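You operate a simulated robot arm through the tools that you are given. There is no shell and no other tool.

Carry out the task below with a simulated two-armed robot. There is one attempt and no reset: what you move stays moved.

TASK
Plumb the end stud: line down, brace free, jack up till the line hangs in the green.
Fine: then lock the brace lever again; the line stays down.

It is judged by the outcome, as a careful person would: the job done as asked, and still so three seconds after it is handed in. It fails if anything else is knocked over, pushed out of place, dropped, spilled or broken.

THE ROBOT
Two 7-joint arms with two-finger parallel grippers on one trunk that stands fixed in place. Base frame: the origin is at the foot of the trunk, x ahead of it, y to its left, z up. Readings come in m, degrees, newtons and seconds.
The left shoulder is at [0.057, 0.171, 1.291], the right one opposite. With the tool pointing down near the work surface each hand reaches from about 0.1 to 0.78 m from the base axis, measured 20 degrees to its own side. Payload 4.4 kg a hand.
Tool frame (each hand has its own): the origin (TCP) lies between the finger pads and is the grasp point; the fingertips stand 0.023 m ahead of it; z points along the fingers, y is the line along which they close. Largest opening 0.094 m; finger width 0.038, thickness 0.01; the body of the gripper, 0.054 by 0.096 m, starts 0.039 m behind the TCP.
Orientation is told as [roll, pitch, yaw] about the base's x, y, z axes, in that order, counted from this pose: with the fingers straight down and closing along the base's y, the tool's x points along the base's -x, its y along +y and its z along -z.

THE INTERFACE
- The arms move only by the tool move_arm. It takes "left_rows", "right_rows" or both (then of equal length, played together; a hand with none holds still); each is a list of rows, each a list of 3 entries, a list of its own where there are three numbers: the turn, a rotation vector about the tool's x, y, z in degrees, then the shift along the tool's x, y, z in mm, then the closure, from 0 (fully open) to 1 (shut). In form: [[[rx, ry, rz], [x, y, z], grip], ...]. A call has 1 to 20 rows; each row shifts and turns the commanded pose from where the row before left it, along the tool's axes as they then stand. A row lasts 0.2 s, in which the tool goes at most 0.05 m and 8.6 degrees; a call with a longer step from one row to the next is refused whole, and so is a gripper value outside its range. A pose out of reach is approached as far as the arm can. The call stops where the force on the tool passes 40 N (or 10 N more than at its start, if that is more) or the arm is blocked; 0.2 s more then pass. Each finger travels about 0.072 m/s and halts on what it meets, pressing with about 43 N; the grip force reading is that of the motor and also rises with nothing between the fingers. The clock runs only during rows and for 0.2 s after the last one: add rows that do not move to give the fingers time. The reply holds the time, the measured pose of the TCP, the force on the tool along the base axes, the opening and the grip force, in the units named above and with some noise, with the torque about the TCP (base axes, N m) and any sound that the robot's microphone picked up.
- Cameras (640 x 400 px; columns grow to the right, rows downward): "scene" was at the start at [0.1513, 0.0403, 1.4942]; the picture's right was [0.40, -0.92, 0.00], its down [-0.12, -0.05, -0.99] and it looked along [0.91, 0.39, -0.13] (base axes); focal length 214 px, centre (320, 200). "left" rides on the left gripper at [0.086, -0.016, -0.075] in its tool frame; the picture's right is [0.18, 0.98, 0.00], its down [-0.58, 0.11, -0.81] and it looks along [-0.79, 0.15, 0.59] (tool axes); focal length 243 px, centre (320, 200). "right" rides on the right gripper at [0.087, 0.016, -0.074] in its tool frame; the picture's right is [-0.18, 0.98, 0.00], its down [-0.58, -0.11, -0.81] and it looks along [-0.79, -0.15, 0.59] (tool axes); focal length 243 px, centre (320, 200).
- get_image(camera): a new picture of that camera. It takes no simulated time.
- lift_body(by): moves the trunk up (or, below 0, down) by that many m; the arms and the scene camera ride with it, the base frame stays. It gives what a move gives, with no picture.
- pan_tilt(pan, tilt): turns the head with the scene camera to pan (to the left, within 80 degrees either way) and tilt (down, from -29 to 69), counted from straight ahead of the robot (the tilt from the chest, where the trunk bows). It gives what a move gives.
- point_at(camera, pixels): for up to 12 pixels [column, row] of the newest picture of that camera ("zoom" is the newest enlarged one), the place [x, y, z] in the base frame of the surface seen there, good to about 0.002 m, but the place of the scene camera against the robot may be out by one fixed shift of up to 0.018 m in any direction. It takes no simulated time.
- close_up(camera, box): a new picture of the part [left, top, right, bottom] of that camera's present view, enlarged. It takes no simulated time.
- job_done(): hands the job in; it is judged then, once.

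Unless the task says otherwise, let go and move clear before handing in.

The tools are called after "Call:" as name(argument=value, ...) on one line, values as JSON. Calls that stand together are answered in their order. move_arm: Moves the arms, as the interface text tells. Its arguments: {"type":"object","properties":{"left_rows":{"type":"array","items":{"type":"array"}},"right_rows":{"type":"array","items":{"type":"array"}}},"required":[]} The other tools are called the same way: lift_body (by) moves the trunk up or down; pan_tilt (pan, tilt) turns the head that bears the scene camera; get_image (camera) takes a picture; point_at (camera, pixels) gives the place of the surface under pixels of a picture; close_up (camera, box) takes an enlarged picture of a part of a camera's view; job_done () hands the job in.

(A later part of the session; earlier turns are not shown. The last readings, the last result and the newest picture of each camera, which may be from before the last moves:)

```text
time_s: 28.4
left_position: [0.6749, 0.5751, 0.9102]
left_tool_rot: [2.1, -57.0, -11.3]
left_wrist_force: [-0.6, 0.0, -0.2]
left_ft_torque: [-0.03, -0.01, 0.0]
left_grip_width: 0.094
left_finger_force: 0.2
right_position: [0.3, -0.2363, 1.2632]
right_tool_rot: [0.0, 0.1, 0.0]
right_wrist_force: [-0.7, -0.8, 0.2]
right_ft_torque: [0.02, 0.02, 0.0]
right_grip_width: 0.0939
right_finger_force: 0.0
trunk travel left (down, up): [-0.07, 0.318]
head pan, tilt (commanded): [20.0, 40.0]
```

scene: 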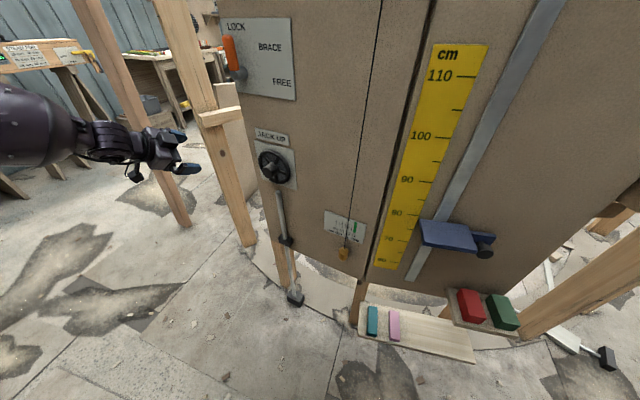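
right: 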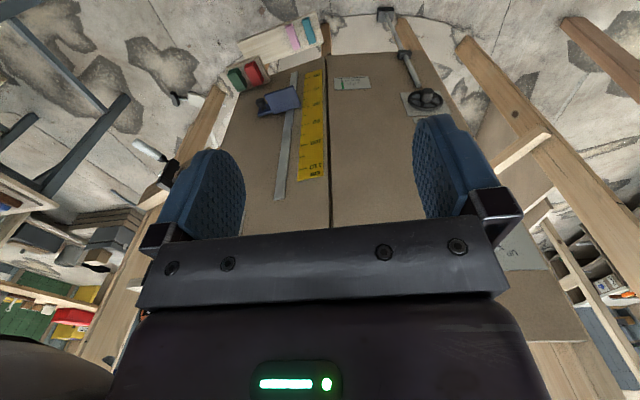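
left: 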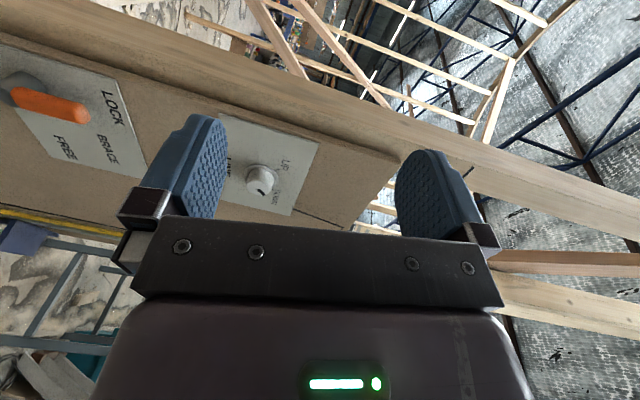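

Call:
move_arm(left_rows=[[[0, -8.25, 0], [0, 0, -10], 0], [[0, -8.25, 0], [0, 0, -10], 0], [[0, -8.25, 0], [0, 0, 0], 0], [[0, -8.25, 0], [0, 0, 0], 0], [[-2, 0, 0], [0, 0, 0], 0], [[0, 0, 0], [0, 0, 0], 0], [[0, 0, 0], [0, 0, 0], 0]])

Call:
get_image(camera="left")

Call:
get_image(camera="scene")

```text
time_s: 30.0
left_position: [0.6567, 0.5751, 0.9206]
left_tool_rot: [94.4, -88.6, -101.9]
left_wrist_force: [-0.2, -0.1, 1.3]
left_ft_torque: [-0.01, 0.07, 0.01]
left_grip_width: 0.0938
left_finger_force: 0.0
right_position: [0.2971, -0.2358, 1.263]
right_tool_rot: [0.1, -0.1, 0.0]
right_wrist_force: [-0.6, -0.9, 0.0]
right_ft_torque: [-0.02, -0.01, 0.01]
right_grip_width: 0.0939
right_finger_force: 0.0
trunk travel left (down, up): [-0.07, 0.318]
head pan, tilt (commanded): [20.0, 40.0]
```

```text
taken
```

left: 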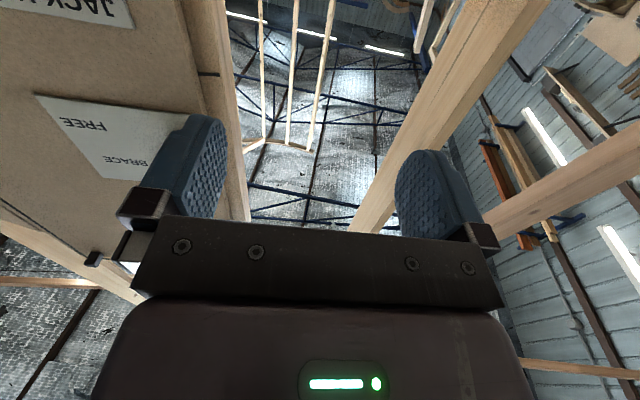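

```text
taken
```

scene: 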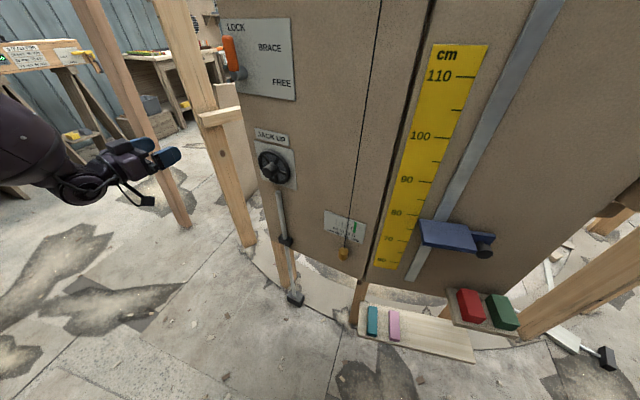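

The hand is upright and level again at (0.657, 0.575, 0.921). I'll move it laterally and up to a stand-off in front of the lever, then test the twist range there again with a cautious few rows.

Call:
move_arm(left_rows=[[[0, 0, 0], [-31.2, -27.6, 0], 0], [[0, 0, 0], [-31.2, -27.6, 0], 0], [[0, 0, 0], [-31.2, -27.6, 0], 0], [[0, 0, 0], [-31.2, -27.6, 0], 0], [[0, 0, 0], [-31.2, -27.6, 0], 0], [[0, 0, 0], [-31.2, -27.6, 0], 0], [[0, 0, 0], [0, 0, 0], 0], [[0, 0, 0], [0, 0, 0], 0]])

Call:
get_image(camera="left")

```text
time_s: 31.8
left_position: [0.6617, 0.4897, 1.1099]
left_tool_rot: [87.5, -89.1, -95.5]
left_wrist_force: [-0.7, 0.8, -0.5]
left_ft_torque: [-0.02, 0.01, 0.0]
left_grip_width: 0.0939
left_finger_force: 0.0
left hand out of reach, approached as far as the arm can: row 3, 4, 5, 6
right_position: [0.2988, -0.2358, 1.2632]
right_tool_rot: [0.1, 0.1, 0.0]
right_wrist_force: [0.0, -1.0, -0.1]
right_ft_torque: [0.0, 0.04, 0.03]
right_grip_width: 0.0941
right_finger_force: 0.0
trunk travel left (down, up): [-0.07, 0.318]
head pan, tilt (commanded): [20.0, 40.0]
```

```text
taken
```

left: 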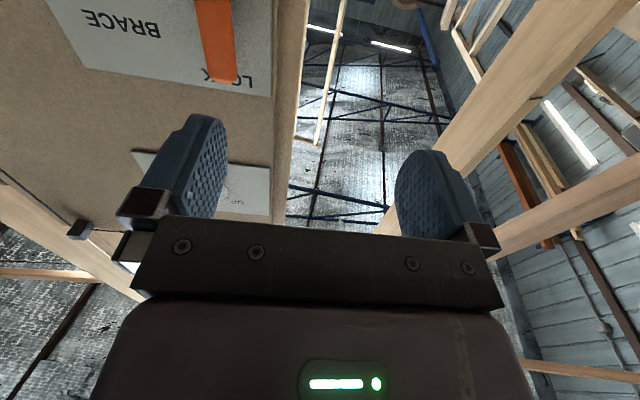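

The arm was clamped at y=0.49 (rows 3–6), so it's now in a poor elbow branch. I'll look at the arm's posture with the head turned left.

Call:
pan_tilt(pan=55, tilt=25)

Call:
get_image(camera="scene")

```text
time_s: 32.8
left_position: [0.6632, 0.4896, 1.1077]
left_tool_rot: [86.4, -89.1, -94.5]
left_wrist_force: [0.8, 1.4, -0.8]
left_ft_torque: [-0.04, 0.01, -0.04]
left_grip_width: 0.0942
left_finger_force: 0.1
right_position: [0.2991, -0.2342, 1.2631]
right_tool_rot: [0.2, 0.2, 0.0]
right_wrist_force: [-0.5, -0.2, -0.4]
right_ft_torque: [0.0, 0.01, 0.02]
right_grip_width: 0.094
right_finger_force: 0.0
trunk travel left (down, up): [-0.07, 0.318]
head pan, tilt (commanded): [55.0, 25.0]
```

```text
taken
```

scene: 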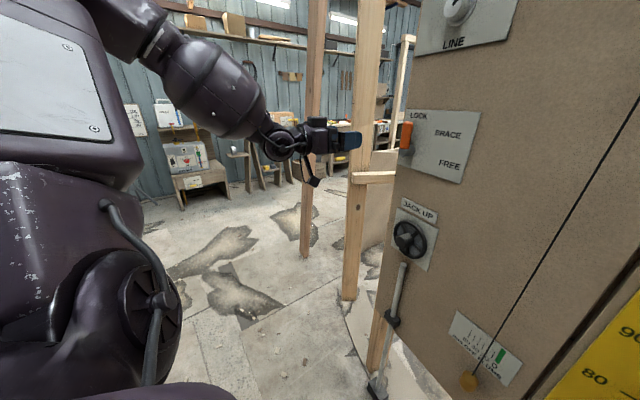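

The elbow is now up (forearm slopes down from px 150,30 to 280,140), unlike the working posture before. I'll retract toward the start pose relative to the trunk and point the hand down, to recover the original posture.

Call:
move_arm(left_rows=[[[0, 0, 0], [-10, 0, -45], 0], [[0, 0, 0], [-10, -10, -45], 0], [[0, 0, 0], [-15, -15, -40], 0], [[0, 0, 0], [-20, -20, -35], 0], [[0, 0, 0], [-20, -20, -30], 0], [[0, 8.2, 0], [0, 0, 0], 0], [[0, 8.2, 0], [0, 0, 0], 0], [[0, 8.2, 0], [0, 0, 0], 0], [[0, 8.2, 0], [0, 0, 0], 0], [[0, 8.2, 0], [0, 0, 0], 0], [[0, 8.2, 0], [0, 0, 0], 0], [[0, 8.2, 0], [0, 0, 0], 0], [[0, 8.2, 0], [0, 0, 0], 0], [[0, 8.2, 0], [0, 0, 0], 0], [[0, 8.2, 0], [0, 0, 0], 0], [[0, 8.0, 0], [0, 0, 0], 0], [[0, 0, 0], [0, 0, 0], 0], [[0, 0, 0], [0, 0, 0], 0]])

Call:
get_image(camera="scene")

```text
time_s: 36.6
left_position: [0.5931, 0.517, 1.1359]
left_tool_rot: [1.1, -0.1, -7.6]
left_wrist_force: [0.8, 0.7, -0.3]
left_ft_torque: [-0.02, -0.02, 0.02]
left_grip_width: 0.0942
left_finger_force: 0.0
left hand out of reach, approached as far as the arm can: row 1, 2, 3, 4, 5
right_position: [0.2989, -0.2356, 1.2628]
right_tool_rot: [0.1, 0.0, 0.0]
right_wrist_force: [0.5, 0.8, -0.6]
right_ft_torque: [0.01, 0.01, -0.04]
right_grip_width: 0.0939
right_finger_force: 0.1
trunk travel left (down, up): [-0.07, 0.318]
head pan, tilt (commanded): [55.0, 25.0]
```

```text
taken
```

scene: 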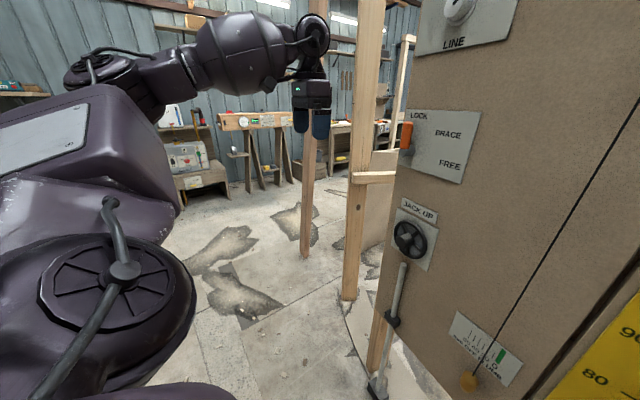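

The hand now points straight down at (0.593, 0.517, 1.136) and reached it. I continue back to the start place relative to the trunk.

Call:
move_arm(left_rows=[[[0, 0, 0], [31.6, -27.2, -13.5], 0], [[0, 0, 0], [31.6, -27.2, -13.5], 0], [[0, 0, 0], [31.6, -27.2, -13.5], 0], [[0, 0, 0], [31.6, -27.2, -13.5], 0], [[0, 0, 0], [31.6, -27.2, -13.5], 0], [[0, 0, 0], [31.6, -27.2, -13.5], 0], [[0, 0, 0], [31.6, -27.2, -13.5], 0], [[0, 0, 0], [31.6, -27.2, -13.5], 0], [[0, 0, 7.6], [0, 0, 0], 0], [[0, 0, 0], [0, 0, 0], 0], [[0, 0, 0], [0, 0, 0], 0]])

Call:
get_image(camera="scene")

```text
time_s: 39.0
left_position: [0.3117, 0.3334, 1.2407]
left_tool_rot: [1.2, 0.2, -15.2]
left_wrist_force: [0.7, 0.7, -0.3]
left_ft_torque: [-0.01, 0.0, -0.03]
left_grip_width: 0.0938
left_finger_force: 0.0
right_position: [0.2998, -0.2354, 1.2625]
right_tool_rot: [0.1, 0.1, 0.1]
right_wrist_force: [-0.1, -0.4, -0.8]
right_ft_torque: [0.02, -0.01, 0.01]
right_grip_width: 0.0941
right_finger_force: 0.1
trunk travel left (down, up): [-0.07, 0.318]
head pan, tilt (commanded): [55.0, 25.0]
```

```text
taken
```

scene: 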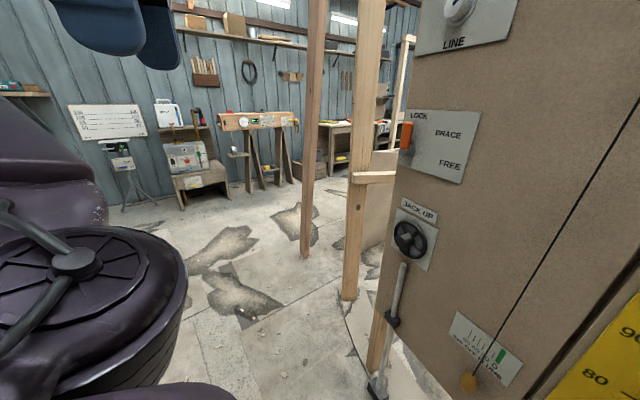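

The yaw went to -15° (wrong sign); I'll undo it, and look with the head in the starting direction to compare the arm's posture with the first picture.

Call:
move_arm(left_rows=[[[0, 0, -7.6], [0, 0, 0], 0], [[0, 0, -7.6], [0, 0, 0], 0], [[0, 0, 0], [0, 0, 0], 0], [[0, 0, 0], [0, 0, 0], 0]])

Call:
pan_tilt(pan=23.3, tilt=7.7)

Call:
get_image(camera="scene")

```text
time_s: 40.0
left_position: [0.3112, 0.3325, 1.2395]
left_tool_rot: [1.2, -0.2, 0.1]
left_wrist_force: [0.0, 0.4, 0.3]
left_ft_torque: [-0.05, -0.02, 0.01]
left_grip_width: 0.094
left_finger_force: 0.1
right_position: [0.2993, -0.2349, 1.2633]
right_tool_rot: [0.2, 0.1, 0.0]
right_wrist_force: [-0.1, -0.6, 0.0]
right_ft_torque: [-0.02, -0.03, -0.03]
right_grip_width: 0.0942
right_finger_force: 0.0
trunk travel left (down, up): [-0.07, 0.318]
head pan, tilt (commanded): [55.0, 25.0]
```

```text
time_s: 41.0
left_position: [0.311, 0.3325, 1.2394]
left_tool_rot: [1.1, -0.2, 0.1]
left_wrist_force: [0.6, -0.1, -0.2]
left_ft_torque: [-0.02, -0.02, 0.01]
left_grip_width: 0.0939
left_finger_force: 0.2
right_position: [0.299, -0.2346, 1.2628]
right_tool_rot: [0.0, 0.0, 0.1]
right_wrist_force: [-0.3, 0.1, -0.2]
right_ft_torque: [0.04, -0.01, 0.01]
right_grip_width: 0.0941
right_finger_force: 0.1
trunk travel left (down, up): [-0.07, 0.318]
head pan, tilt (commanded): [23.3, 7.7]
```

```text
taken
```

scene: 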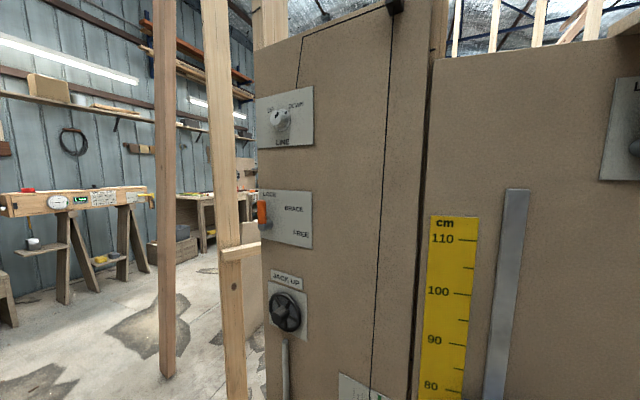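

The hand is out of view and the panel looks nearer, so lowering the trunk also brought the camera (and shoulders) forward. I'll check scene-camera measurements against known points.

Call:
point_at(camera="scene", pixels=[[283, 118], [314, 86], [257, 100], [264, 212], [312, 194], [287, 312], [395, 5], [275, 240]])

Call:
pan_tilt(pan=60, tilt=0)

Call:
get_image(camera="scene")

```text
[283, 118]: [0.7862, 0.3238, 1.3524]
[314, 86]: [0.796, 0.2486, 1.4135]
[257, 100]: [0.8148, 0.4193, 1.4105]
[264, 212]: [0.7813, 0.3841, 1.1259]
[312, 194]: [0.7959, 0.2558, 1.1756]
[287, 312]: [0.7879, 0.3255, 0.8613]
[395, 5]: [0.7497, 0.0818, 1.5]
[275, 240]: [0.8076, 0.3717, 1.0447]
```

```text
time_s: 42.0
left_position: [0.3108, 0.3314, 1.238]
left_tool_rot: [1.2, -0.2, 0.1]
left_wrist_force: [0.0, 0.8, 0.2]
left_ft_torque: [-0.01, -0.01, -0.02]
left_grip_width: 0.0941
left_finger_force: 0.0
right_position: [0.2996, -0.2353, 1.2625]
right_tool_rot: [0.0, 0.2, 0.0]
right_wrist_force: [0.0, -0.4, 0.2]
right_ft_torque: [-0.02, -0.03, -0.01]
right_grip_width: 0.0941
right_finger_force: 0.1
trunk travel left (down, up): [-0.07, 0.318]
head pan, tilt (commanded): [60.0, 0.0]
```

```text
taken
```

scene: 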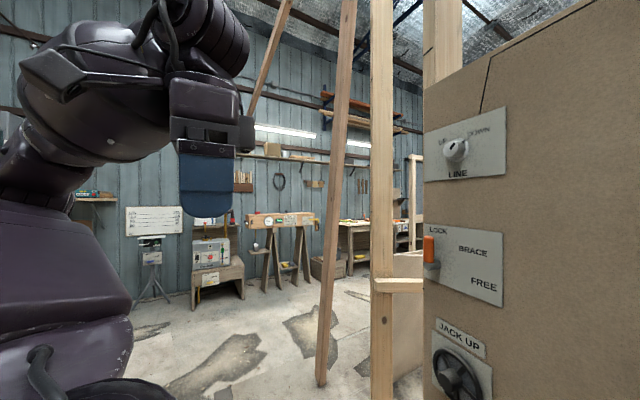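

The hand hangs at the left with the elbow out. I'll repeat the opening sequence from here (ahead, down, tip the fingers forward) and see whether it reaches well in this trunk position.

Call:
move_arm(left_rows=[[[0, 0, 0], [-38, 0, 30], 0], [[0, 0, 0], [-38, 0, 30], 0], [[0, 0, 0], [-38, 0, 30], 0], [[0, 0, 0], [-38, 0, 30], 0], [[0, -8.2, 0], [0, 0, 0], 0], [[0, -8.2, 0], [0, 0, 0], 0], [[0, -8.2, 0], [0, 0, 0], 0], [[0, -8.2, 0], [0, 0, 0], 0], [[0, -8.2, 0], [0, 0, 0], 0], [[0, -8.2, 0], [0, 0, 0], 0], [[0, -8.2, 0], [0, 0, 0], 0], [[0, -8.2, 0], [0, 0, 0], 0], [[0, -8.2, 0], [0, 0, 0], 0], [[0, -8.2, 0], [0, 0, 0], 0], [[0, 0, 0], [0, 0, 0], 0], [[0, 0, 0], [0, 0, 0], 0]])

Call:
get_image(camera="scene")

```text
time_s: 45.4
left_position: [0.5475, 0.3833, 1.2234]
left_tool_rot: [6.5, -79.4, -6.2]
left_wrist_force: [0.6, -0.2, 0.0]
left_ft_torque: [0.04, -0.01, 0.0]
left_grip_width: 0.0941
left_finger_force: 0.0
left hand out of reach, approached as far as the arm can: row 8, 9, 10, 11, 12, 13, 14
right_position: [0.2997, -0.2351, 1.2632]
right_tool_rot: [0.1, 0.1, 0.0]
right_wrist_force: [-0.9, -0.3, 0.6]
right_ft_torque: [-0.02, -0.02, -0.02]
right_grip_width: 0.094
right_finger_force: 0.1
trunk travel left (down, up): [-0.07, 0.318]
head pan, tilt (commanded): [60.0, 0.0]
```

```text
taken
```

scene: 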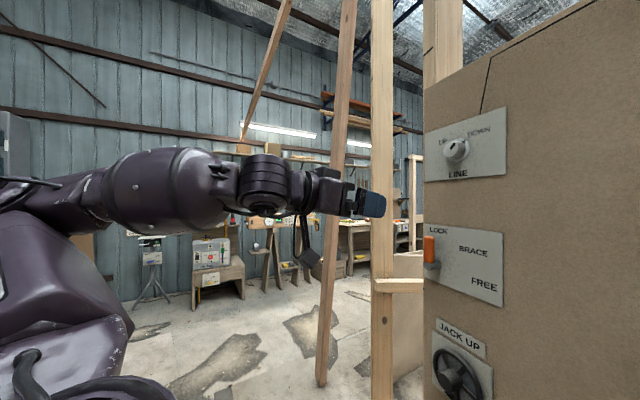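

The forearm is now level behind the hand (a good posture), with rows 8–14 clamped only because the shoulder is nearer. I'll go ahead and level the hand as it extends.

Call:
move_arm(left_rows=[[[0, 0, 0], [15, 4, 30], 0], [[0, 0, 0], [15, 4, 30], 0], [[0, -5, 0], [15, 4, 20], 0], [[0, -5, 0], [15, 4, 20], 0], [[7, 0, 0], [15, 4, 0], 0], [[0, 0, 0], [15, 4, 0], 0], [[0, 0, 0], [0, 0, 0], 0], [[0, 0, 0], [0, 0, 0], 0]])

Call:
get_image(camera="left")

Call:
get_image(camera="scene")

```text
time_s: 47.2
left_position: [0.6347, 0.414, 1.1262]
left_tool_rot: [143.7, -87.4, -150.6]
left_wrist_force: [-0.1, 0.1, 0.1]
left_ft_torque: [-0.01, -0.03, -0.01]
left_grip_width: 0.0941
left_finger_force: 0.0
left hand out of reach, approached as far as the arm can: row 4
right_position: [0.2996, -0.2354, 1.2627]
right_tool_rot: [0.1, 0.1, 0.0]
right_wrist_force: [-0.1, 0.0, 0.6]
right_ft_torque: [0.02, 0.01, -0.01]
right_grip_width: 0.094
right_finger_force: 0.0
trunk travel left (down, up): [-0.07, 0.318]
head pan, tilt (commanded): [60.0, 0.0]
```

```text
taken
```

left: 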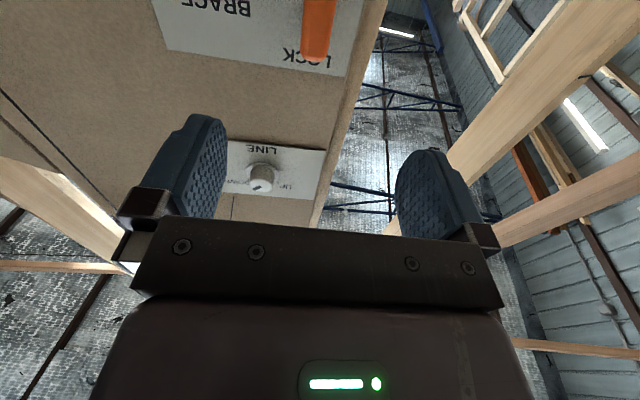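

```text
taken
```

scene: 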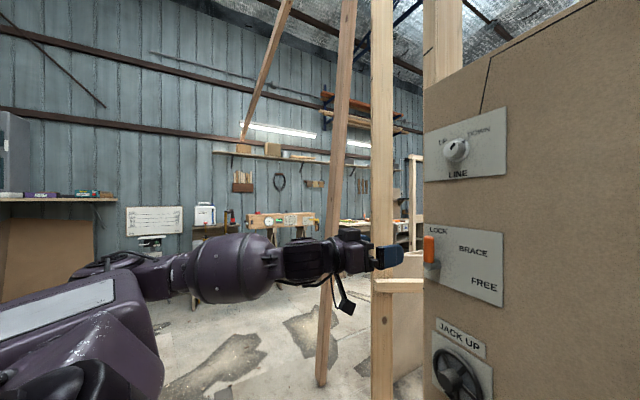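

The hand is level in front of the lever (elbow low), yaw -7°. I'll test the clockwise twist here in short calls.

Call:
move_arm(left_rows=[[[0, 0, 8.5], [0, 0, 0], 0], [[0, 0, 8.5], [0, 0, 0], 0], [[0, 0, 8.5], [0, 0, 0], 0], [[0, 0, 0], [0, 0, 0], 0]])

```text
time_s: 48.2
left_position: [0.6332, 0.4165, 1.1266]
left_tool_rot: [94.5, -62.9, -100.9]
left_wrist_force: [-0.2, 0.2, 0.7]
left_ft_torque: [0.0, -0.02, 0.04]
left_grip_width: 0.094
left_finger_force: 0.2
right_position: [0.2987, -0.236, 1.2629]
right_tool_rot: [0.2, 0.1, 0.0]
right_wrist_force: [0.6, 0.4, 0.4]
right_ft_torque: [0.0, 0.01, -0.01]
right_grip_width: 0.094
right_finger_force: 0.0
trunk travel left (down, up): [-0.07, 0.318]
head pan, tilt (commanded): [60.0, 0.0]
```

Call:
move_arm(left_rows=[[[0, 0, 8.5], [0, 0, 0], 0], [[0, 0, 8.5], [0, 0, 0], 0], [[0, 0, 8.5], [0, 0, 0], 0], [[0, 0, 0], [0, 0, 0], 0]])

```text
time_s: 49.2
left_position: [0.6327, 0.417, 1.126]
left_tool_rot: [92.5, -37.4, -98.5]
left_wrist_force: [0.5, -0.2, -0.4]
left_ft_torque: [-0.01, -0.02, 0.0]
left_grip_width: 0.0939
left_finger_force: 0.2
right_position: [0.2989, -0.2351, 1.2636]
right_tool_rot: [0.1, 0.1, 0.0]
right_wrist_force: [0.0, 0.0, 0.2]
right_ft_torque: [-0.02, -0.01, 0.03]
right_grip_width: 0.0941
right_finger_force: 0.1
trunk travel left (down, up): [-0.07, 0.318]
head pan, tilt (commanded): [60.0, 0.0]
```

No clamping up to 52°. I continue the test.

Call:
move_arm(left_rows=[[[0, 0, 8.5], [0, 0, 0], 0], [[0, 0, 8.5], [0, 0, 0], 0], [[0, 0, 0], [0, 0, 0], 0]])

```text
time_s: 50.0
left_position: [0.634, 0.4168, 1.127]
left_tool_rot: [92.1, -20.4, -97.7]
left_wrist_force: [0.8, -0.2, 0.4]
left_ft_torque: [-0.01, 0.01, 0.01]
left_grip_width: 0.0939
left_finger_force: 0.0
right_position: [0.2987, -0.2354, 1.2631]
right_tool_rot: [0.1, 0.0, 0.0]
right_wrist_force: [-0.5, 0.5, -0.1]
right_ft_torque: [0.0, 0.0, 0.03]
right_grip_width: 0.0939
right_finger_force: 0.1
trunk travel left (down, up): [-0.07, 0.318]
head pan, tilt (commanded): [60.0, 0.0]
```

Call:
move_arm(left_rows=[[[0, 0, 8.5], [0, 0, 0], 0], [[0, 0, 8.5], [0, 0, 0], 0], [[0, 0, 0], [0, 0, 0], 0]])

```text
time_s: 50.8
left_position: [0.6326, 0.4158, 1.1272]
left_tool_rot: [91.7, -17.9, -97.5]
left_wrist_force: [0.4, 0.1, 0.4]
left_ft_torque: [-0.01, 0.03, 0.01]
left_grip_width: 0.094
left_finger_force: 0.0
left hand out of reach, approached as far as the arm can: row 1, 2
right_position: [0.2994, -0.2337, 1.2628]
right_tool_rot: [0.1, 0.1, 0.0]
right_wrist_force: [0.4, -0.7, 0.8]
right_ft_torque: [-0.02, 0.02, 0.0]
right_grip_width: 0.094
right_finger_force: 0.1
trunk travel left (down, up): [-0.07, 0.318]
head pan, tilt (commanded): [60.0, 0.0]
```

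The wrist reaches about 72° clockwise here without wandering, which is enough with a loose cage around the handle. I'll turn back to 0° and re-measure the lever.

Call:
move_arm(left_rows=[[[0, 0, -8], [0, 0, 0], 0], [[0, 0, -8], [0, 0, 0], 0], [[0, 0, -8], [0, 0, 0], 0], [[0, 0, -8], [0, 0, 0], 0], [[0, 0, -8], [0, 0, 0], 0], [[0, 0, -8], [0, 0, 0], 0], [[0, 0, -8], [0, 0, 0], 0], [[0, 0, -8], [0, 0, 0], 0], [[0, 2, -8], [0, 0, 0], 0], [[0, 0, 0], [0, 0, 0], 0], [[0, 0, 0], [0, 0, 0], 0]])

Call:
get_image(camera="left")

```text
time_s: 53.2
left_position: [0.6337, 0.4158, 1.127]
left_tool_rot: [7.7, -89.6, -14.6]
left_wrist_force: [-0.4, -0.3, 0.4]
left_ft_torque: [-0.01, 0.02, -0.02]
left_grip_width: 0.094
left_finger_force: 0.1
right_position: [0.3, -0.2349, 1.2632]
right_tool_rot: [0.1, 0.1, 0.1]
right_wrist_force: [-0.5, 0.9, -0.1]
right_ft_torque: [0.02, 0.02, 0.0]
right_grip_width: 0.0939
right_finger_force: 0.0
trunk travel left (down, up): [-0.07, 0.318]
head pan, tilt (commanded): [60.0, 0.0]
```

```text
taken
```

left: 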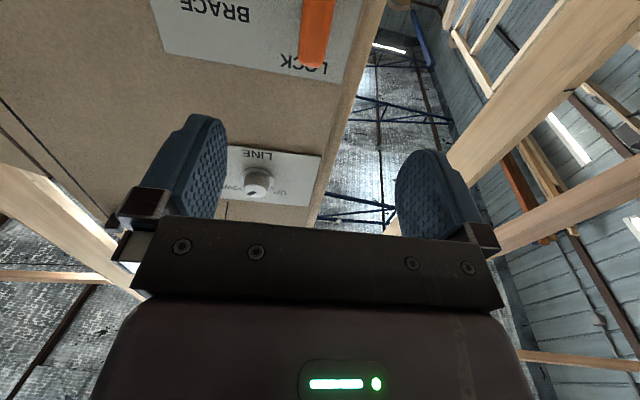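

The hand is squared up at φ≈0. I approach so that the fingers straddle the orange handle.

Call:
move_arm(left_rows=[[[0, 0, 0], [10, -3, 30], 0.2], [[0, 0, 0], [9, -3, 30], 0.2], [[0, 0, 0], [0, 0, 30], 0.2], [[0, 0, 0], [0, 0, 20], 0.2], [[0, 0, 0], [0, 0, 0], 0.2]])

Call:
get_image(camera="left")

```text
time_s: 54.4
left_position: [0.7296, 0.4111, 1.1368]
left_tool_rot: [7.3, -89.3, -14.1]
left_wrist_force: [-0.2, -0.2, 0.2]
left_ft_torque: [0.0, -0.03, 0.02]
left_grip_width: 0.0752
left_finger_force: 0.0
left hand out of reach, approached as far as the arm can: row 2, 3, 4
right_position: [0.3001, -0.2351, 1.2627]
right_tool_rot: [0.0, 0.1, 0.0]
right_wrist_force: [0.1, 0.4, 0.4]
right_ft_torque: [0.02, -0.01, 0.01]
right_grip_width: 0.0941
right_finger_force: 0.0
trunk travel left (down, up): [-0.07, 0.318]
head pan, tilt (commanded): [60.0, 0.0]
```

```text
taken
```

left: 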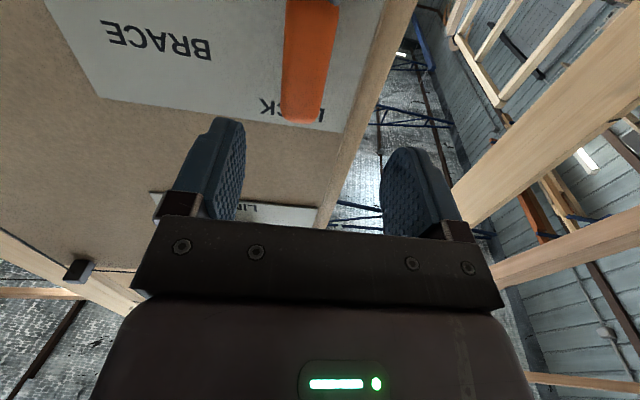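

Rows 2–4 were clamped: with the shoulder this near, the arm is too folded to go lower and further in. I'll back off and raise the trunk by 0.10 m for a less cramped posture.

Call:
move_arm(left_rows=[[[0, 0, 0], [0, 0, -30], 0.2], [[0, 0, 0], [0, 0, -30], 0.2], [[0, 0, 0], [0, 0, 0], 0.2]])

Call:
lift_body(by=0.1)

Call:
get_image(camera="scene")

```text
time_s: 55.2
left_position: [0.6705, 0.4187, 1.1358]
left_tool_rot: [15.4, -89.6, -22.5]
left_wrist_force: [0.2, -0.5, -0.6]
left_ft_torque: [0.0, -0.01, -0.02]
left_grip_width: 0.075
left_finger_force: 0.1
right_position: [0.2997, -0.2367, 1.2624]
right_tool_rot: [0.0, 0.1, 0.0]
right_wrist_force: [0.6, 0.2, -0.6]
right_ft_torque: [-0.01, 0.0, 0.0]
right_grip_width: 0.094
right_finger_force: 0.0
trunk travel left (down, up): [-0.07, 0.318]
head pan, tilt (commanded): [60.0, 0.0]
```

```text
time_s: 56.5
left_position: [0.608, 0.4182, 1.3218]
left_tool_rot: [172.1, -80.7, -179.1]
left_wrist_force: [0.4, 0.3, -0.4]
left_ft_torque: [-0.02, -0.03, -0.01]
left_grip_width: 0.075
left_finger_force: 0.0
right_position: [0.3016, -0.2364, 1.3627]
right_tool_rot: [0.1, 0.3, 0.0]
right_wrist_force: [0.5, 0.7, 0.3]
right_ft_torque: [-0.02, 0.02, 0.02]
right_grip_width: 0.094
right_finger_force: 0.0
trunk travel left (down, up): [-0.17, 0.218]
head pan, tilt (commanded): [60.0, 0.0]
```

```text
taken
```

scene: 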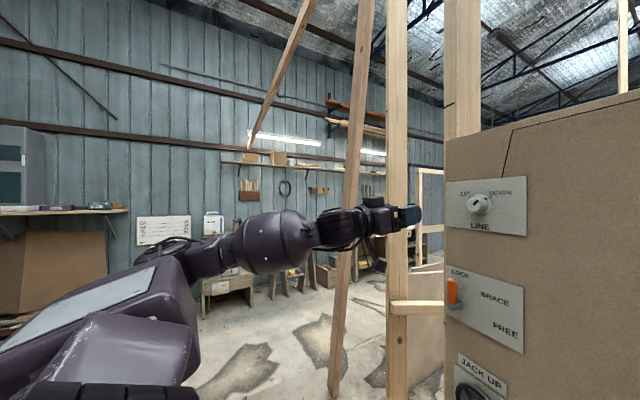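

Call:
move_arm(left_rows=[[[0, 0, 0], [0, 0, 0], 0.2], [[0, 0, 0], [0, 0, 0], 0.2], [[0, 0, 0], [0, 0, 0], 0.2]])

Call:
get_image(camera="left")

```text
time_s: 57.3
left_position: [0.6073, 0.4174, 1.323]
left_tool_rot: [172.2, -80.6, -179.1]
left_wrist_force: [1.5, -0.3, -0.1]
left_ft_torque: [-0.02, 0.0, 0.0]
left_grip_width: 0.0752
left_finger_force: 0.1
right_position: [0.2984, -0.235, 1.3635]
right_tool_rot: [0.1, 0.1, 0.0]
right_wrist_force: [0.7, -0.3, 0.2]
right_ft_torque: [0.01, 0.0, 0.02]
right_grip_width: 0.0939
right_finger_force: 0.0
trunk travel left (down, up): [-0.17, 0.218]
head pan, tilt (commanded): [60.0, 0.0]
```

```text
taken
```

left: 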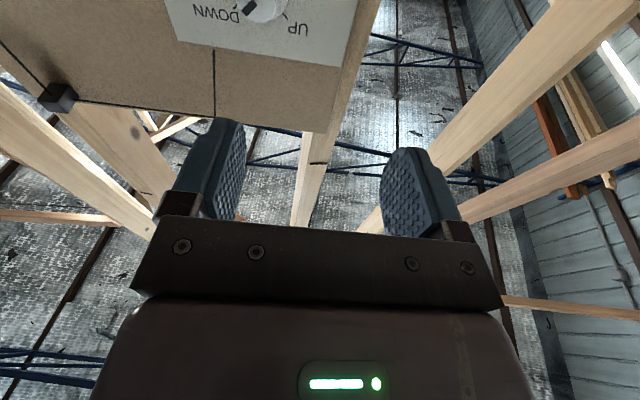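

After the trunk rise the left hand rode up to (0.607, 0.417, 1.323), tipped 9° upward. I'll level it and lower it to the lever stand-off.

Call:
move_arm(left_rows=[[[0, 4.7, 0], [20, 0, 0], 0.2], [[0, 4.7, 0], [40, 0, 0], 0.2], [[0, 0, 0], [40, 0, 6], 0.2], [[0, 0, 0], [40, 0, 6], 0.2], [[0, 0, 0], [40, 0, 6], 0.2], [[0, 0, 0], [30, 0, 6], 0.2], [[0, 0, 0], [0, 0, 0], 0.2], [[0, 0, 0], [0, 0, 0], 0.2]])

Call:
get_image(camera="left")

```text
time_s: 59.1
left_position: [0.584, 0.4411, 1.1906]
left_tool_rot: [87.8, -88.7, -94.7]
left_wrist_force: [0.1, 0.4, -1.7]
left_ft_torque: [-0.01, 0.02, 0.01]
left_grip_width: 0.0752
left_finger_force: 0.0
left hand out of reach, approached as far as the arm can: row 3, 4, 5, 6
right_position: [0.2993, -0.2346, 1.3631]
right_tool_rot: [0.0, 0.0, 0.0]
right_wrist_force: [0.8, -0.4, -1.1]
right_ft_torque: [-0.01, -0.02, -0.02]
right_grip_width: 0.0935
right_finger_force: 0.0
trunk travel left (down, up): [-0.17, 0.218]
head pan, tilt (commanded): [60.0, 0.0]
```

```text
taken
```

left: 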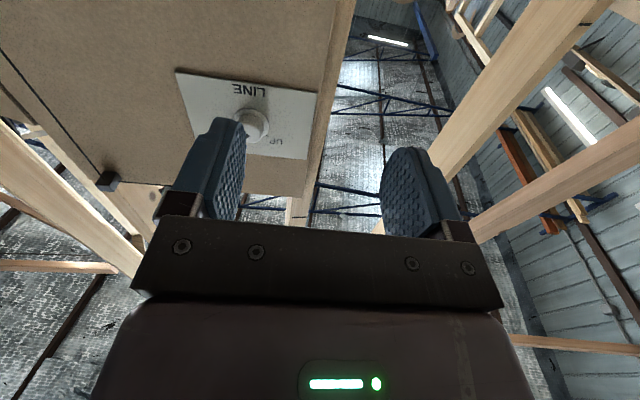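

The arm is clamped again near (0.584, 0.441, 1.191). The working posture was at trunk 0, where only clockwise twist was limited, so I'll go back to that trunk height and use counter-clockwise (flipped) hand orientations instead.

Call:
lift_body(by=0.13)

Call:
move_arm(left_rows=[[[0, 0, 0], [0, 0, 0], 0], [[0, 0, 0], [0, 0, 0], 0], [[0, 0, 0], [0, 0, 0], 0]])

Call:
get_image(camera="scene")

```text
time_s: 60.7
left_position: [0.495, 0.443, 1.44]
left_tool_rot: [168.3, -75.2, -174.9]
left_wrist_force: [0.9, -1.2, -0.5]
left_ft_torque: [0.0, -0.04, 0.0]
left_grip_width: 0.0749
left_finger_force: 0.0
right_position: [0.2996, -0.2353, 1.4915]
right_tool_rot: [0.1, 0.1, -0.1]
right_wrist_force: [-0.2, -0.5, -0.4]
right_ft_torque: [-0.02, -0.04, 0.0]
right_grip_width: 0.0939
right_finger_force: 0.0
trunk travel left (down, up): [-0.3, 0.088]
head pan, tilt (commanded): [60.0, 0.0]
```

```text
time_s: 61.5
left_position: [0.4953, 0.4429, 1.4396]
left_tool_rot: [168.3, -75.2, -175.1]
left_wrist_force: [0.4, 0.1, 0.5]
left_ft_torque: [0.01, 0.02, 0.0]
left_grip_width: 0.0939
left_finger_force: 0.0
right_position: [0.2985, -0.2346, 1.4945]
right_tool_rot: [0.1, 0.0, 0.1]
right_wrist_force: [1.2, -0.3, -0.4]
right_ft_torque: [-0.01, 0.0, 0.01]
right_grip_width: 0.094
right_finger_force: 0.1
trunk travel left (down, up): [-0.3, 0.088]
head pan, tilt (commanded): [60.0, 0.0]
```

```text
taken
```

scene: 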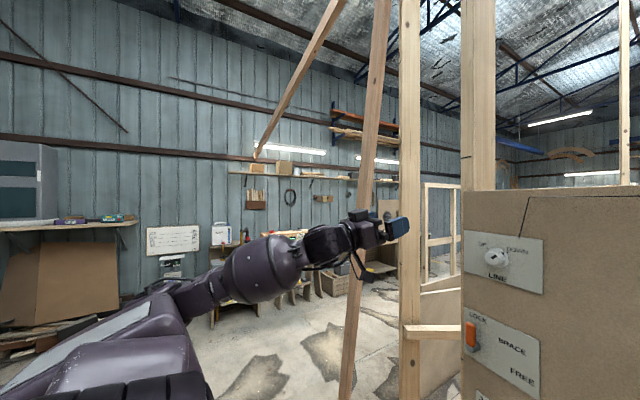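

The forearm now runs straight behind the hand with the elbow low. I'll level the hand while moving toward the lever stand-off in short steps.

Call:
move_arm(left_rows=[[[0, 5, 0], [20, 0, 30], 0], [[0, 5, 0], [30, 0, 30], 0], [[0, 5, 0], [30, 0, 30], 0], [[0, 0, 0], [30, 0, 20], 0], [[0, 0, 0], [30, 0, 20], 0], [[0, 0, 0], [0, 0, 0], 0], [[0, 0, 0], [0, 0, 0], 0]])

Call:
get_image(camera="scene")

```text
time_s: 63.1
left_position: [0.5526, 0.4726, 1.3891]
left_tool_rot: [78.8, -86.9, -85.2]
left_wrist_force: [1.1, 0.5, 0.1]
left_ft_torque: [0.0, 0.01, 0.03]
left_grip_width: 0.0939
left_finger_force: 0.0
left hand out of reach, approached as far as the arm can: row 1, 2, 3, 4, 5
right_position: [0.3, -0.2351, 1.4928]
right_tool_rot: [0.1, 0.1, 0.0]
right_wrist_force: [-0.2, 0.0, 0.4]
right_ft_torque: [-0.03, -0.02, 0.0]
right_grip_width: 0.094
right_finger_force: 0.2
trunk travel left (down, up): [-0.3, 0.088]
head pan, tilt (commanded): [60.0, 0.0]
```

```text
taken
```

scene: 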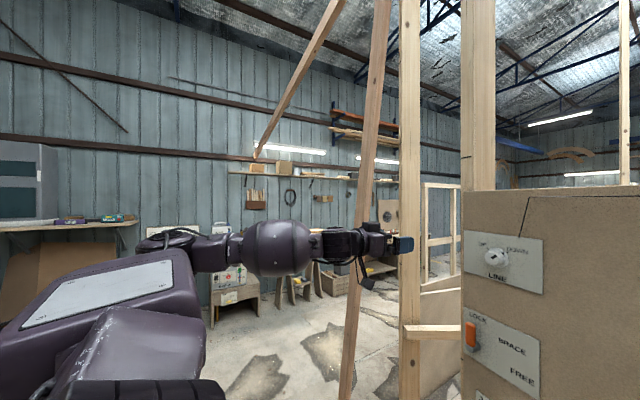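

Clamped again in every row; I suspect the forearm roll is at its limit, so I'll try turning the hand counter-clockwise 40° and then lowering it.

Call:
move_arm(left_rows=[[[0, 0, -8], [0, 0, 0], 0], [[0, 0, -8], [0, 0, 0], 0], [[0, 0, -8], [0, 0, 0], 0], [[0, 0, -8], [0, 0, 0], 0], [[0, 0, -8], [0, 0, 0], 0], [[0, 0, 0], [0, 0, 0], 0]])

Call:
move_arm(left_rows=[[[0, 0, 0], [20, -20, 10], 0], [[0, 0, 0], [20, -20, 10], 0], [[0, 0, 0], [20, -20, 10], 0], [[0, 0, 0], [0, 0, 0], 0]])

Call:
get_image(camera="scene")

```text
time_s: 64.5
left_position: [0.5468, 0.4719, 1.386]
left_tool_rot: [-89.3, -52.9, 83.1]
left_wrist_force: [-0.6, 0.2, 0.8]
left_ft_torque: [-0.01, -0.01, 0.0]
left_grip_width: 0.094
left_finger_force: 0.1
right_position: [0.2994, -0.2355, 1.493]
right_tool_rot: [0.1, 0.1, 0.0]
right_wrist_force: [0.1, -0.3, -0.3]
right_ft_torque: [0.02, -0.01, 0.01]
right_grip_width: 0.0941
right_finger_force: 0.0
trunk travel left (down, up): [-0.3, 0.088]
head pan, tilt (commanded): [60.0, 0.0]
```

```text
time_s: 65.5
left_position: [0.5327, 0.4026, 1.4071]
left_tool_rot: [-88.9, -53.0, 82.7]
left_wrist_force: [-0.2, 0.8, 0.3]
left_ft_torque: [0.02, 0.0, -0.01]
left_grip_width: 0.0941
left_finger_force: 0.0
left hand out of reach, approached as far as the arm can: row 1, 2, 3
right_position: [0.299, -0.2341, 1.4929]
right_tool_rot: [0.0, 0.1, 0.0]
right_wrist_force: [-0.3, 0.7, 0.5]
right_ft_torque: [-0.04, 0.01, 0.0]
right_grip_width: 0.0941
right_finger_force: 0.0
trunk travel left (down, up): [-0.3, 0.088]
head pan, tilt (commanded): [60.0, 0.0]
```

```text
taken
```

scene: 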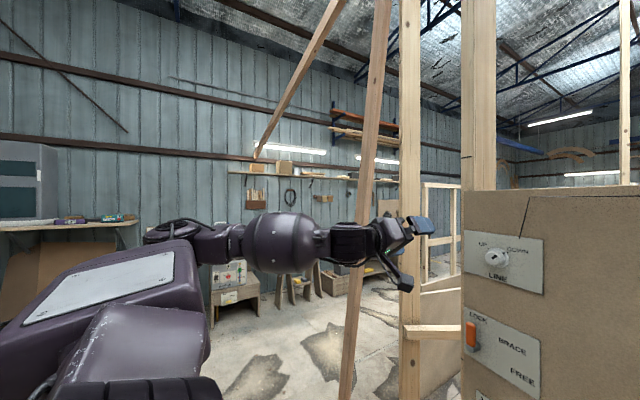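

Turning is free but translation is still clamped, so another joint is at its limit. I'll return fully to the start pose (pointing down) and compare the arm's look with the very first picture.

Call:
move_arm(left_rows=[[[0, 0, 8], [0, 0, 0], 0], [[0, 0, 8], [0, 0, 0], 0], [[0, 0, 8], [0, 0, 0], 0], [[0, 0, 8], [0, 0, 0], 0], [[0, 0, 8], [0, 0, 0], 0], [[0, 8.2, 0], [0, 0, 0], 0], [[0, 8.2, 0], [0, 0, 0], 0], [[0, 8.2, 0], [0, 0, 0], 0], [[0, 8.2, 0], [0, 0, 0], 0], [[0, 8.2, 0], [0, 0, 0], 0], [[0, 8.2, 0], [0, 0, 0], 0], [[0, 8.2, 0], [0, 0, 0], 0], [[0, 8.2, 0], [0, 0, 0], 0], [[0, 8.2, 0], [0, 0, 0], 0], [[0, 8.2, 0], [0, 0, 0], 0], [[0, 8.0, 0], [0, 0, 0], 0], [[0, 0, 0], [0, 0, 0], 0], [[0, 0, 0], [0, 0, 0], 0]])

Call:
pan_tilt(pan=23.3, tilt=7.7)

Call:
get_image(camera="scene")

```text
time_s: 69.3
left_position: [0.5317, 0.4041, 1.4064]
left_tool_rot: [3.0, 0.5, -6.3]
left_wrist_force: [0.5, -0.2, -0.9]
left_ft_torque: [0.0, -0.02, -0.03]
left_grip_width: 0.094
left_finger_force: 0.0
right_position: [0.2991, -0.2355, 1.4934]
right_tool_rot: [0.1, 0.2, 0.1]
right_wrist_force: [-0.9, 0.6, -0.6]
right_ft_torque: [-0.01, 0.03, 0.02]
right_grip_width: 0.094
right_finger_force: 0.0
trunk travel left (down, up): [-0.3, 0.088]
head pan, tilt (commanded): [60.0, 0.0]
```

```text
time_s: 70.3
left_position: [0.5322, 0.4031, 1.4059]
left_tool_rot: [3.0, 0.4, -6.3]
left_wrist_force: [-0.2, 0.7, -0.1]
left_ft_torque: [0.0, 0.01, -0.01]
left_grip_width: 0.0941
left_finger_force: 0.1
right_position: [0.2988, -0.2348, 1.4929]
right_tool_rot: [0.1, 0.1, 0.0]
right_wrist_force: [0.5, -0.1, -0.4]
right_ft_torque: [-0.01, 0.0, 0.03]
right_grip_width: 0.0941
right_finger_force: 0.0
trunk travel left (down, up): [-0.3, 0.088]
head pan, tilt (commanded): [23.3, 7.7]
```

```text
taken
```

scene: 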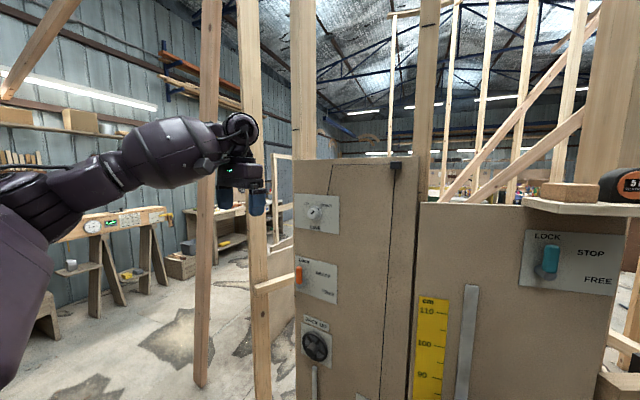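

Pointing down is reachable. I'll move to the exact start place and compare.

Call:
move_arm(left_rows=[[[0, 0, 0], [34.8, -15.4, -11.3], 0], [[0, 0, 0], [34.8, -15.4, -11.3], 0], [[0, 0, 0], [34.8, -15.4, -11.3], 0], [[0, 0, 0], [34.8, -15.4, -11.3], 0], [[0, 0, 0], [34.8, -15.4, -11.3], 0], [[0, 0, 0], [34.8, -15.4, -11.3], 0], [[-3, 0, -6.3], [0, 0, 0], 0], [[0, 0, 0], [0, 0, 0], 0], [[0, 0, 0], [0, 0, 0], 0]])

Call:
get_image(camera="scene")

```text
time_s: 72.3
left_position: [0.3166, 0.33, 1.4718]
left_tool_rot: [6.1, 0.1, 0.0]
left_wrist_force: [0.4, -0.2, 0.2]
left_ft_torque: [-0.01, 0.03, -0.02]
left_grip_width: 0.0938
left_finger_force: 0.1
right_position: [0.299, -0.2356, 1.4939]
right_tool_rot: [0.1, 0.0, 0.0]
right_wrist_force: [-0.2, -0.9, 0.0]
right_ft_torque: [-0.02, 0.02, 0.02]
right_grip_width: 0.0939
right_finger_force: 0.1
trunk travel left (down, up): [-0.3, 0.088]
head pan, tilt (commanded): [23.3, 7.7]
```

```text
taken
```

scene: 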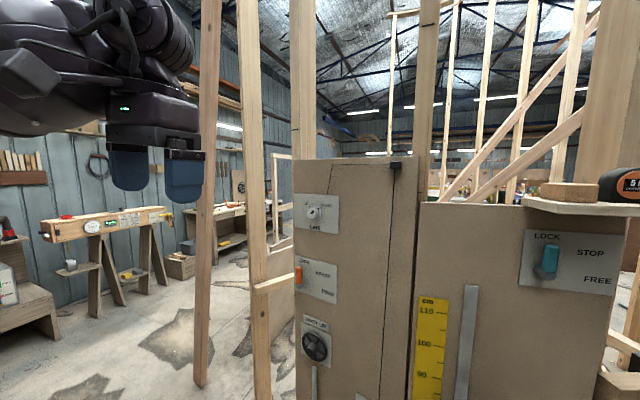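

The posture is close to the start though the forearm sits lower. I'll fix the 6° roll and repeat the very first approach sequence (which worked) at this trunk height.

Call:
move_arm(left_rows=[[[6.1, 0, 0], [0, 0, 0], 0], [[0, 0, 0], [-38, 0, 30], 0], [[0, 0, 0], [-38, 0, 30], 0], [[0, 0, 0], [-38, 0, 30], 0], [[0, 0, 0], [-38, 0, 30], 0], [[0, 0, 0], [0, 0, 0], 0]])

Call:
move_arm(left_rows=[[[0, -8.2, 0], [0, 0, 0], 0], [[0, -8.2, 0], [0, 0, 0], 0], [[0, -8.2, 0], [0, 0, 0], 0], [[0, -8.2, 0], [0, 0, 0], 0], [[0, -8.2, 0], [0, 0, 0], 0], [[0, -8.2, 0], [0, 0, 0], 0], [[0, -8.2, 0], [0, 0, 0], 0], [[0, 0, 0], [0, 0, 0], 0]])

Call:
get_image(camera="scene")

```text
time_s: 73.8
left_position: [0.4674, 0.3334, 1.3529]
left_tool_rot: [0.0, -0.2, 0.0]
left_wrist_force: [-0.2, -0.1, 0.4]
left_ft_torque: [0.0, -0.02, 0.01]
left_grip_width: 0.094
left_finger_force: 0.1
right_position: [0.2985, -0.236, 1.493]
right_tool_rot: [0.2, 0.0, 0.0]
right_wrist_force: [-0.2, 0.0, 0.6]
right_ft_torque: [-0.03, -0.03, -0.02]
right_grip_width: 0.0939
right_finger_force: 0.1
trunk travel left (down, up): [-0.3, 0.088]
head pan, tilt (commanded): [23.3, 7.7]
```

```text
time_s: 75.5
left_position: [0.4652, 0.3323, 1.3515]
left_tool_rot: [-0.3, -57.5, 0.0]
left_wrist_force: [0.2, 0.1, -0.5]
left_ft_torque: [-0.03, 0.0, 0.02]
left_grip_width: 0.0939
left_finger_force: 0.0
right_position: [0.2997, -0.2356, 1.493]
right_tool_rot: [0.1, 0.1, 0.0]
right_wrist_force: [0.5, -0.2, -0.1]
right_ft_torque: [0.03, 0.01, -0.01]
right_grip_width: 0.0942
right_finger_force: 0.0
trunk travel left (down, up): [-0.3, 0.088]
head pan, tilt (commanded): [23.3, 7.7]
```

```text
taken
```

scene: 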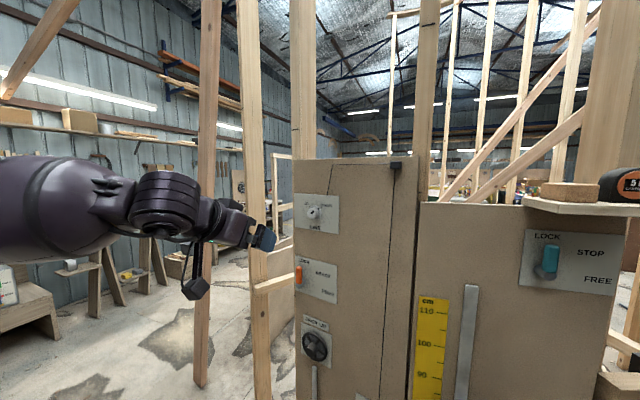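

Pitch -57° with no clamping and a good posture. I'll extend forward before finishing the levelling.

Call:
move_arm(left_rows=[[[0, 0, 0], [0, 10, 42], 0], [[0, -4, 0], [0, 10, 42], 0], [[0, -4, 0], [5, 10, 42], 0], [[0, -4, 0], [10, 5, 35], 0], [[0, 0, 0], [0, 0, 0], 0], [[0, 0, 0], [0, 0, 0], 0]])

Call:
get_image(camera="scene")

```text
time_s: 77.0
left_position: [0.6013, 0.368, 1.2576]
left_tool_rot: [-0.3, -69.5, 0.2]
left_wrist_force: [-0.2, 1.0, 0.1]
left_ft_torque: [0.0, -0.02, 0.02]
left_grip_width: 0.0939
left_finger_force: 0.1
right_position: [0.2991, -0.2357, 1.4928]
right_tool_rot: [0.1, 0.1, 0.0]
right_wrist_force: [0.0, 0.6, -0.5]
right_ft_torque: [-0.01, 0.0, -0.01]
right_grip_width: 0.0942
right_finger_force: 0.1
trunk travel left (down, up): [-0.3, 0.088]
head pan, tilt (commanded): [23.3, 7.7]
```

```text
taken
```

scene: 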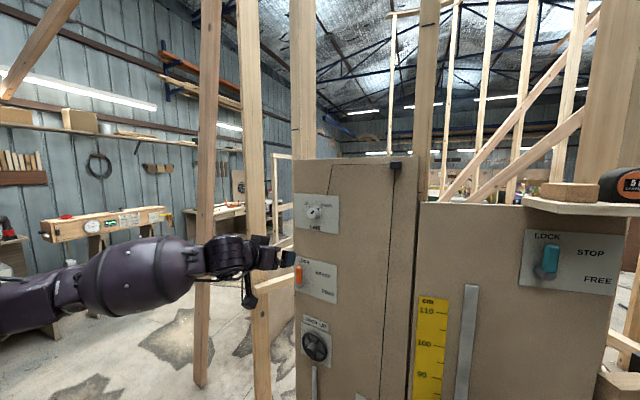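

No clamping. I continue down to the lever stand-off while finishing the levelling and the -7° yaw.

Call:
move_arm(left_rows=[[[0, -5, 0], [25, 8, 24], 0], [[0, -5, 0], [28, 8, 20], 0], [[0, -5, 0], [30, 8, 16], 0], [[0, -5, 0], [32, 8, 12], 0], [[7, 0, 0], [10, 0, 0], 0], [[0, 0, 0], [0, 0, 0], 0], [[0, 0, 0], [0, 0, 0], 0]])

Call:
get_image(camera="left")

```text
time_s: 78.5
left_position: [0.6459, 0.3987, 1.1193]
left_tool_rot: [-23.9, -89.5, 16.9]
left_wrist_force: [-0.2, -0.1, 0.3]
left_ft_torque: [0.03, -0.02, -0.02]
left_grip_width: 0.0941
left_finger_force: 0.0
right_position: [0.2982, -0.2342, 1.4938]
right_tool_rot: [0.0, 0.0, 0.0]
right_wrist_force: [0.1, 0.0, 0.9]
right_ft_torque: [0.0, 0.0, 0.0]
right_grip_width: 0.0941
right_finger_force: 0.0
trunk travel left (down, up): [-0.3, 0.088]
head pan, tilt (commanded): [23.3, 7.7]
```

```text
taken
```

left: 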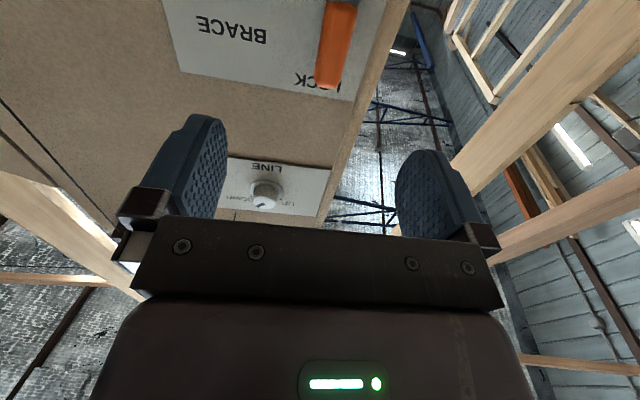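

The hand is level at (0.646, 0.399, 1.119) with no clamping. I'll probe the clockwise twist range two rows at a time.

Call:
move_arm(left_rows=[[[0, 0, 8], [0, 0, 0], 0], [[0, 0, 8], [0, 0, 0], 0], [[0, 0, 0], [0, 0, 0], 0]])

Call:
move_arm(left_rows=[[[0, 0, 8], [0, 0, 0], 0], [[0, 0, 8], [0, 0, 0], 0], [[0, 0, 0], [0, 0, 0], 0]])

```text
time_s: 79.3
left_position: [0.6441, 0.398, 1.1182]
left_tool_rot: [88.2, -74.1, -95.4]
left_wrist_force: [-0.1, 0.2, -0.6]
left_ft_torque: [-0.02, 0.01, 0.01]
left_grip_width: 0.0941
left_finger_force: 0.1
right_position: [0.2991, -0.2344, 1.4939]
right_tool_rot: [0.1, 0.1, 0.0]
right_wrist_force: [-0.8, 0.0, 0.2]
right_ft_torque: [0.01, -0.02, 0.01]
right_grip_width: 0.094
right_finger_force: 0.1
trunk travel left (down, up): [-0.3, 0.088]
head pan, tilt (commanded): [23.3, 7.7]
```

```text
time_s: 80.2
left_position: [0.6466, 0.421, 1.1372]
left_tool_rot: [87.3, -58.6, -95.7]
left_wrist_force: [0.0, 0.7, 0.1]
left_ft_torque: [-0.03, -0.01, 0.0]
left_grip_width: 0.0942
left_finger_force: 0.1
left hand out of reach, approached as far as the arm can: row 2
right_position: [0.2999, -0.2349, 1.493]
right_tool_rot: [0.1, 0.1, 0.1]
right_wrist_force: [0.8, 0.2, 0.0]
right_ft_torque: [-0.03, 0.03, 0.03]
right_grip_width: 0.0941
right_finger_force: 0.0
trunk travel left (down, up): [-0.3, 0.088]
head pan, tilt (commanded): [23.3, 7.7]
```

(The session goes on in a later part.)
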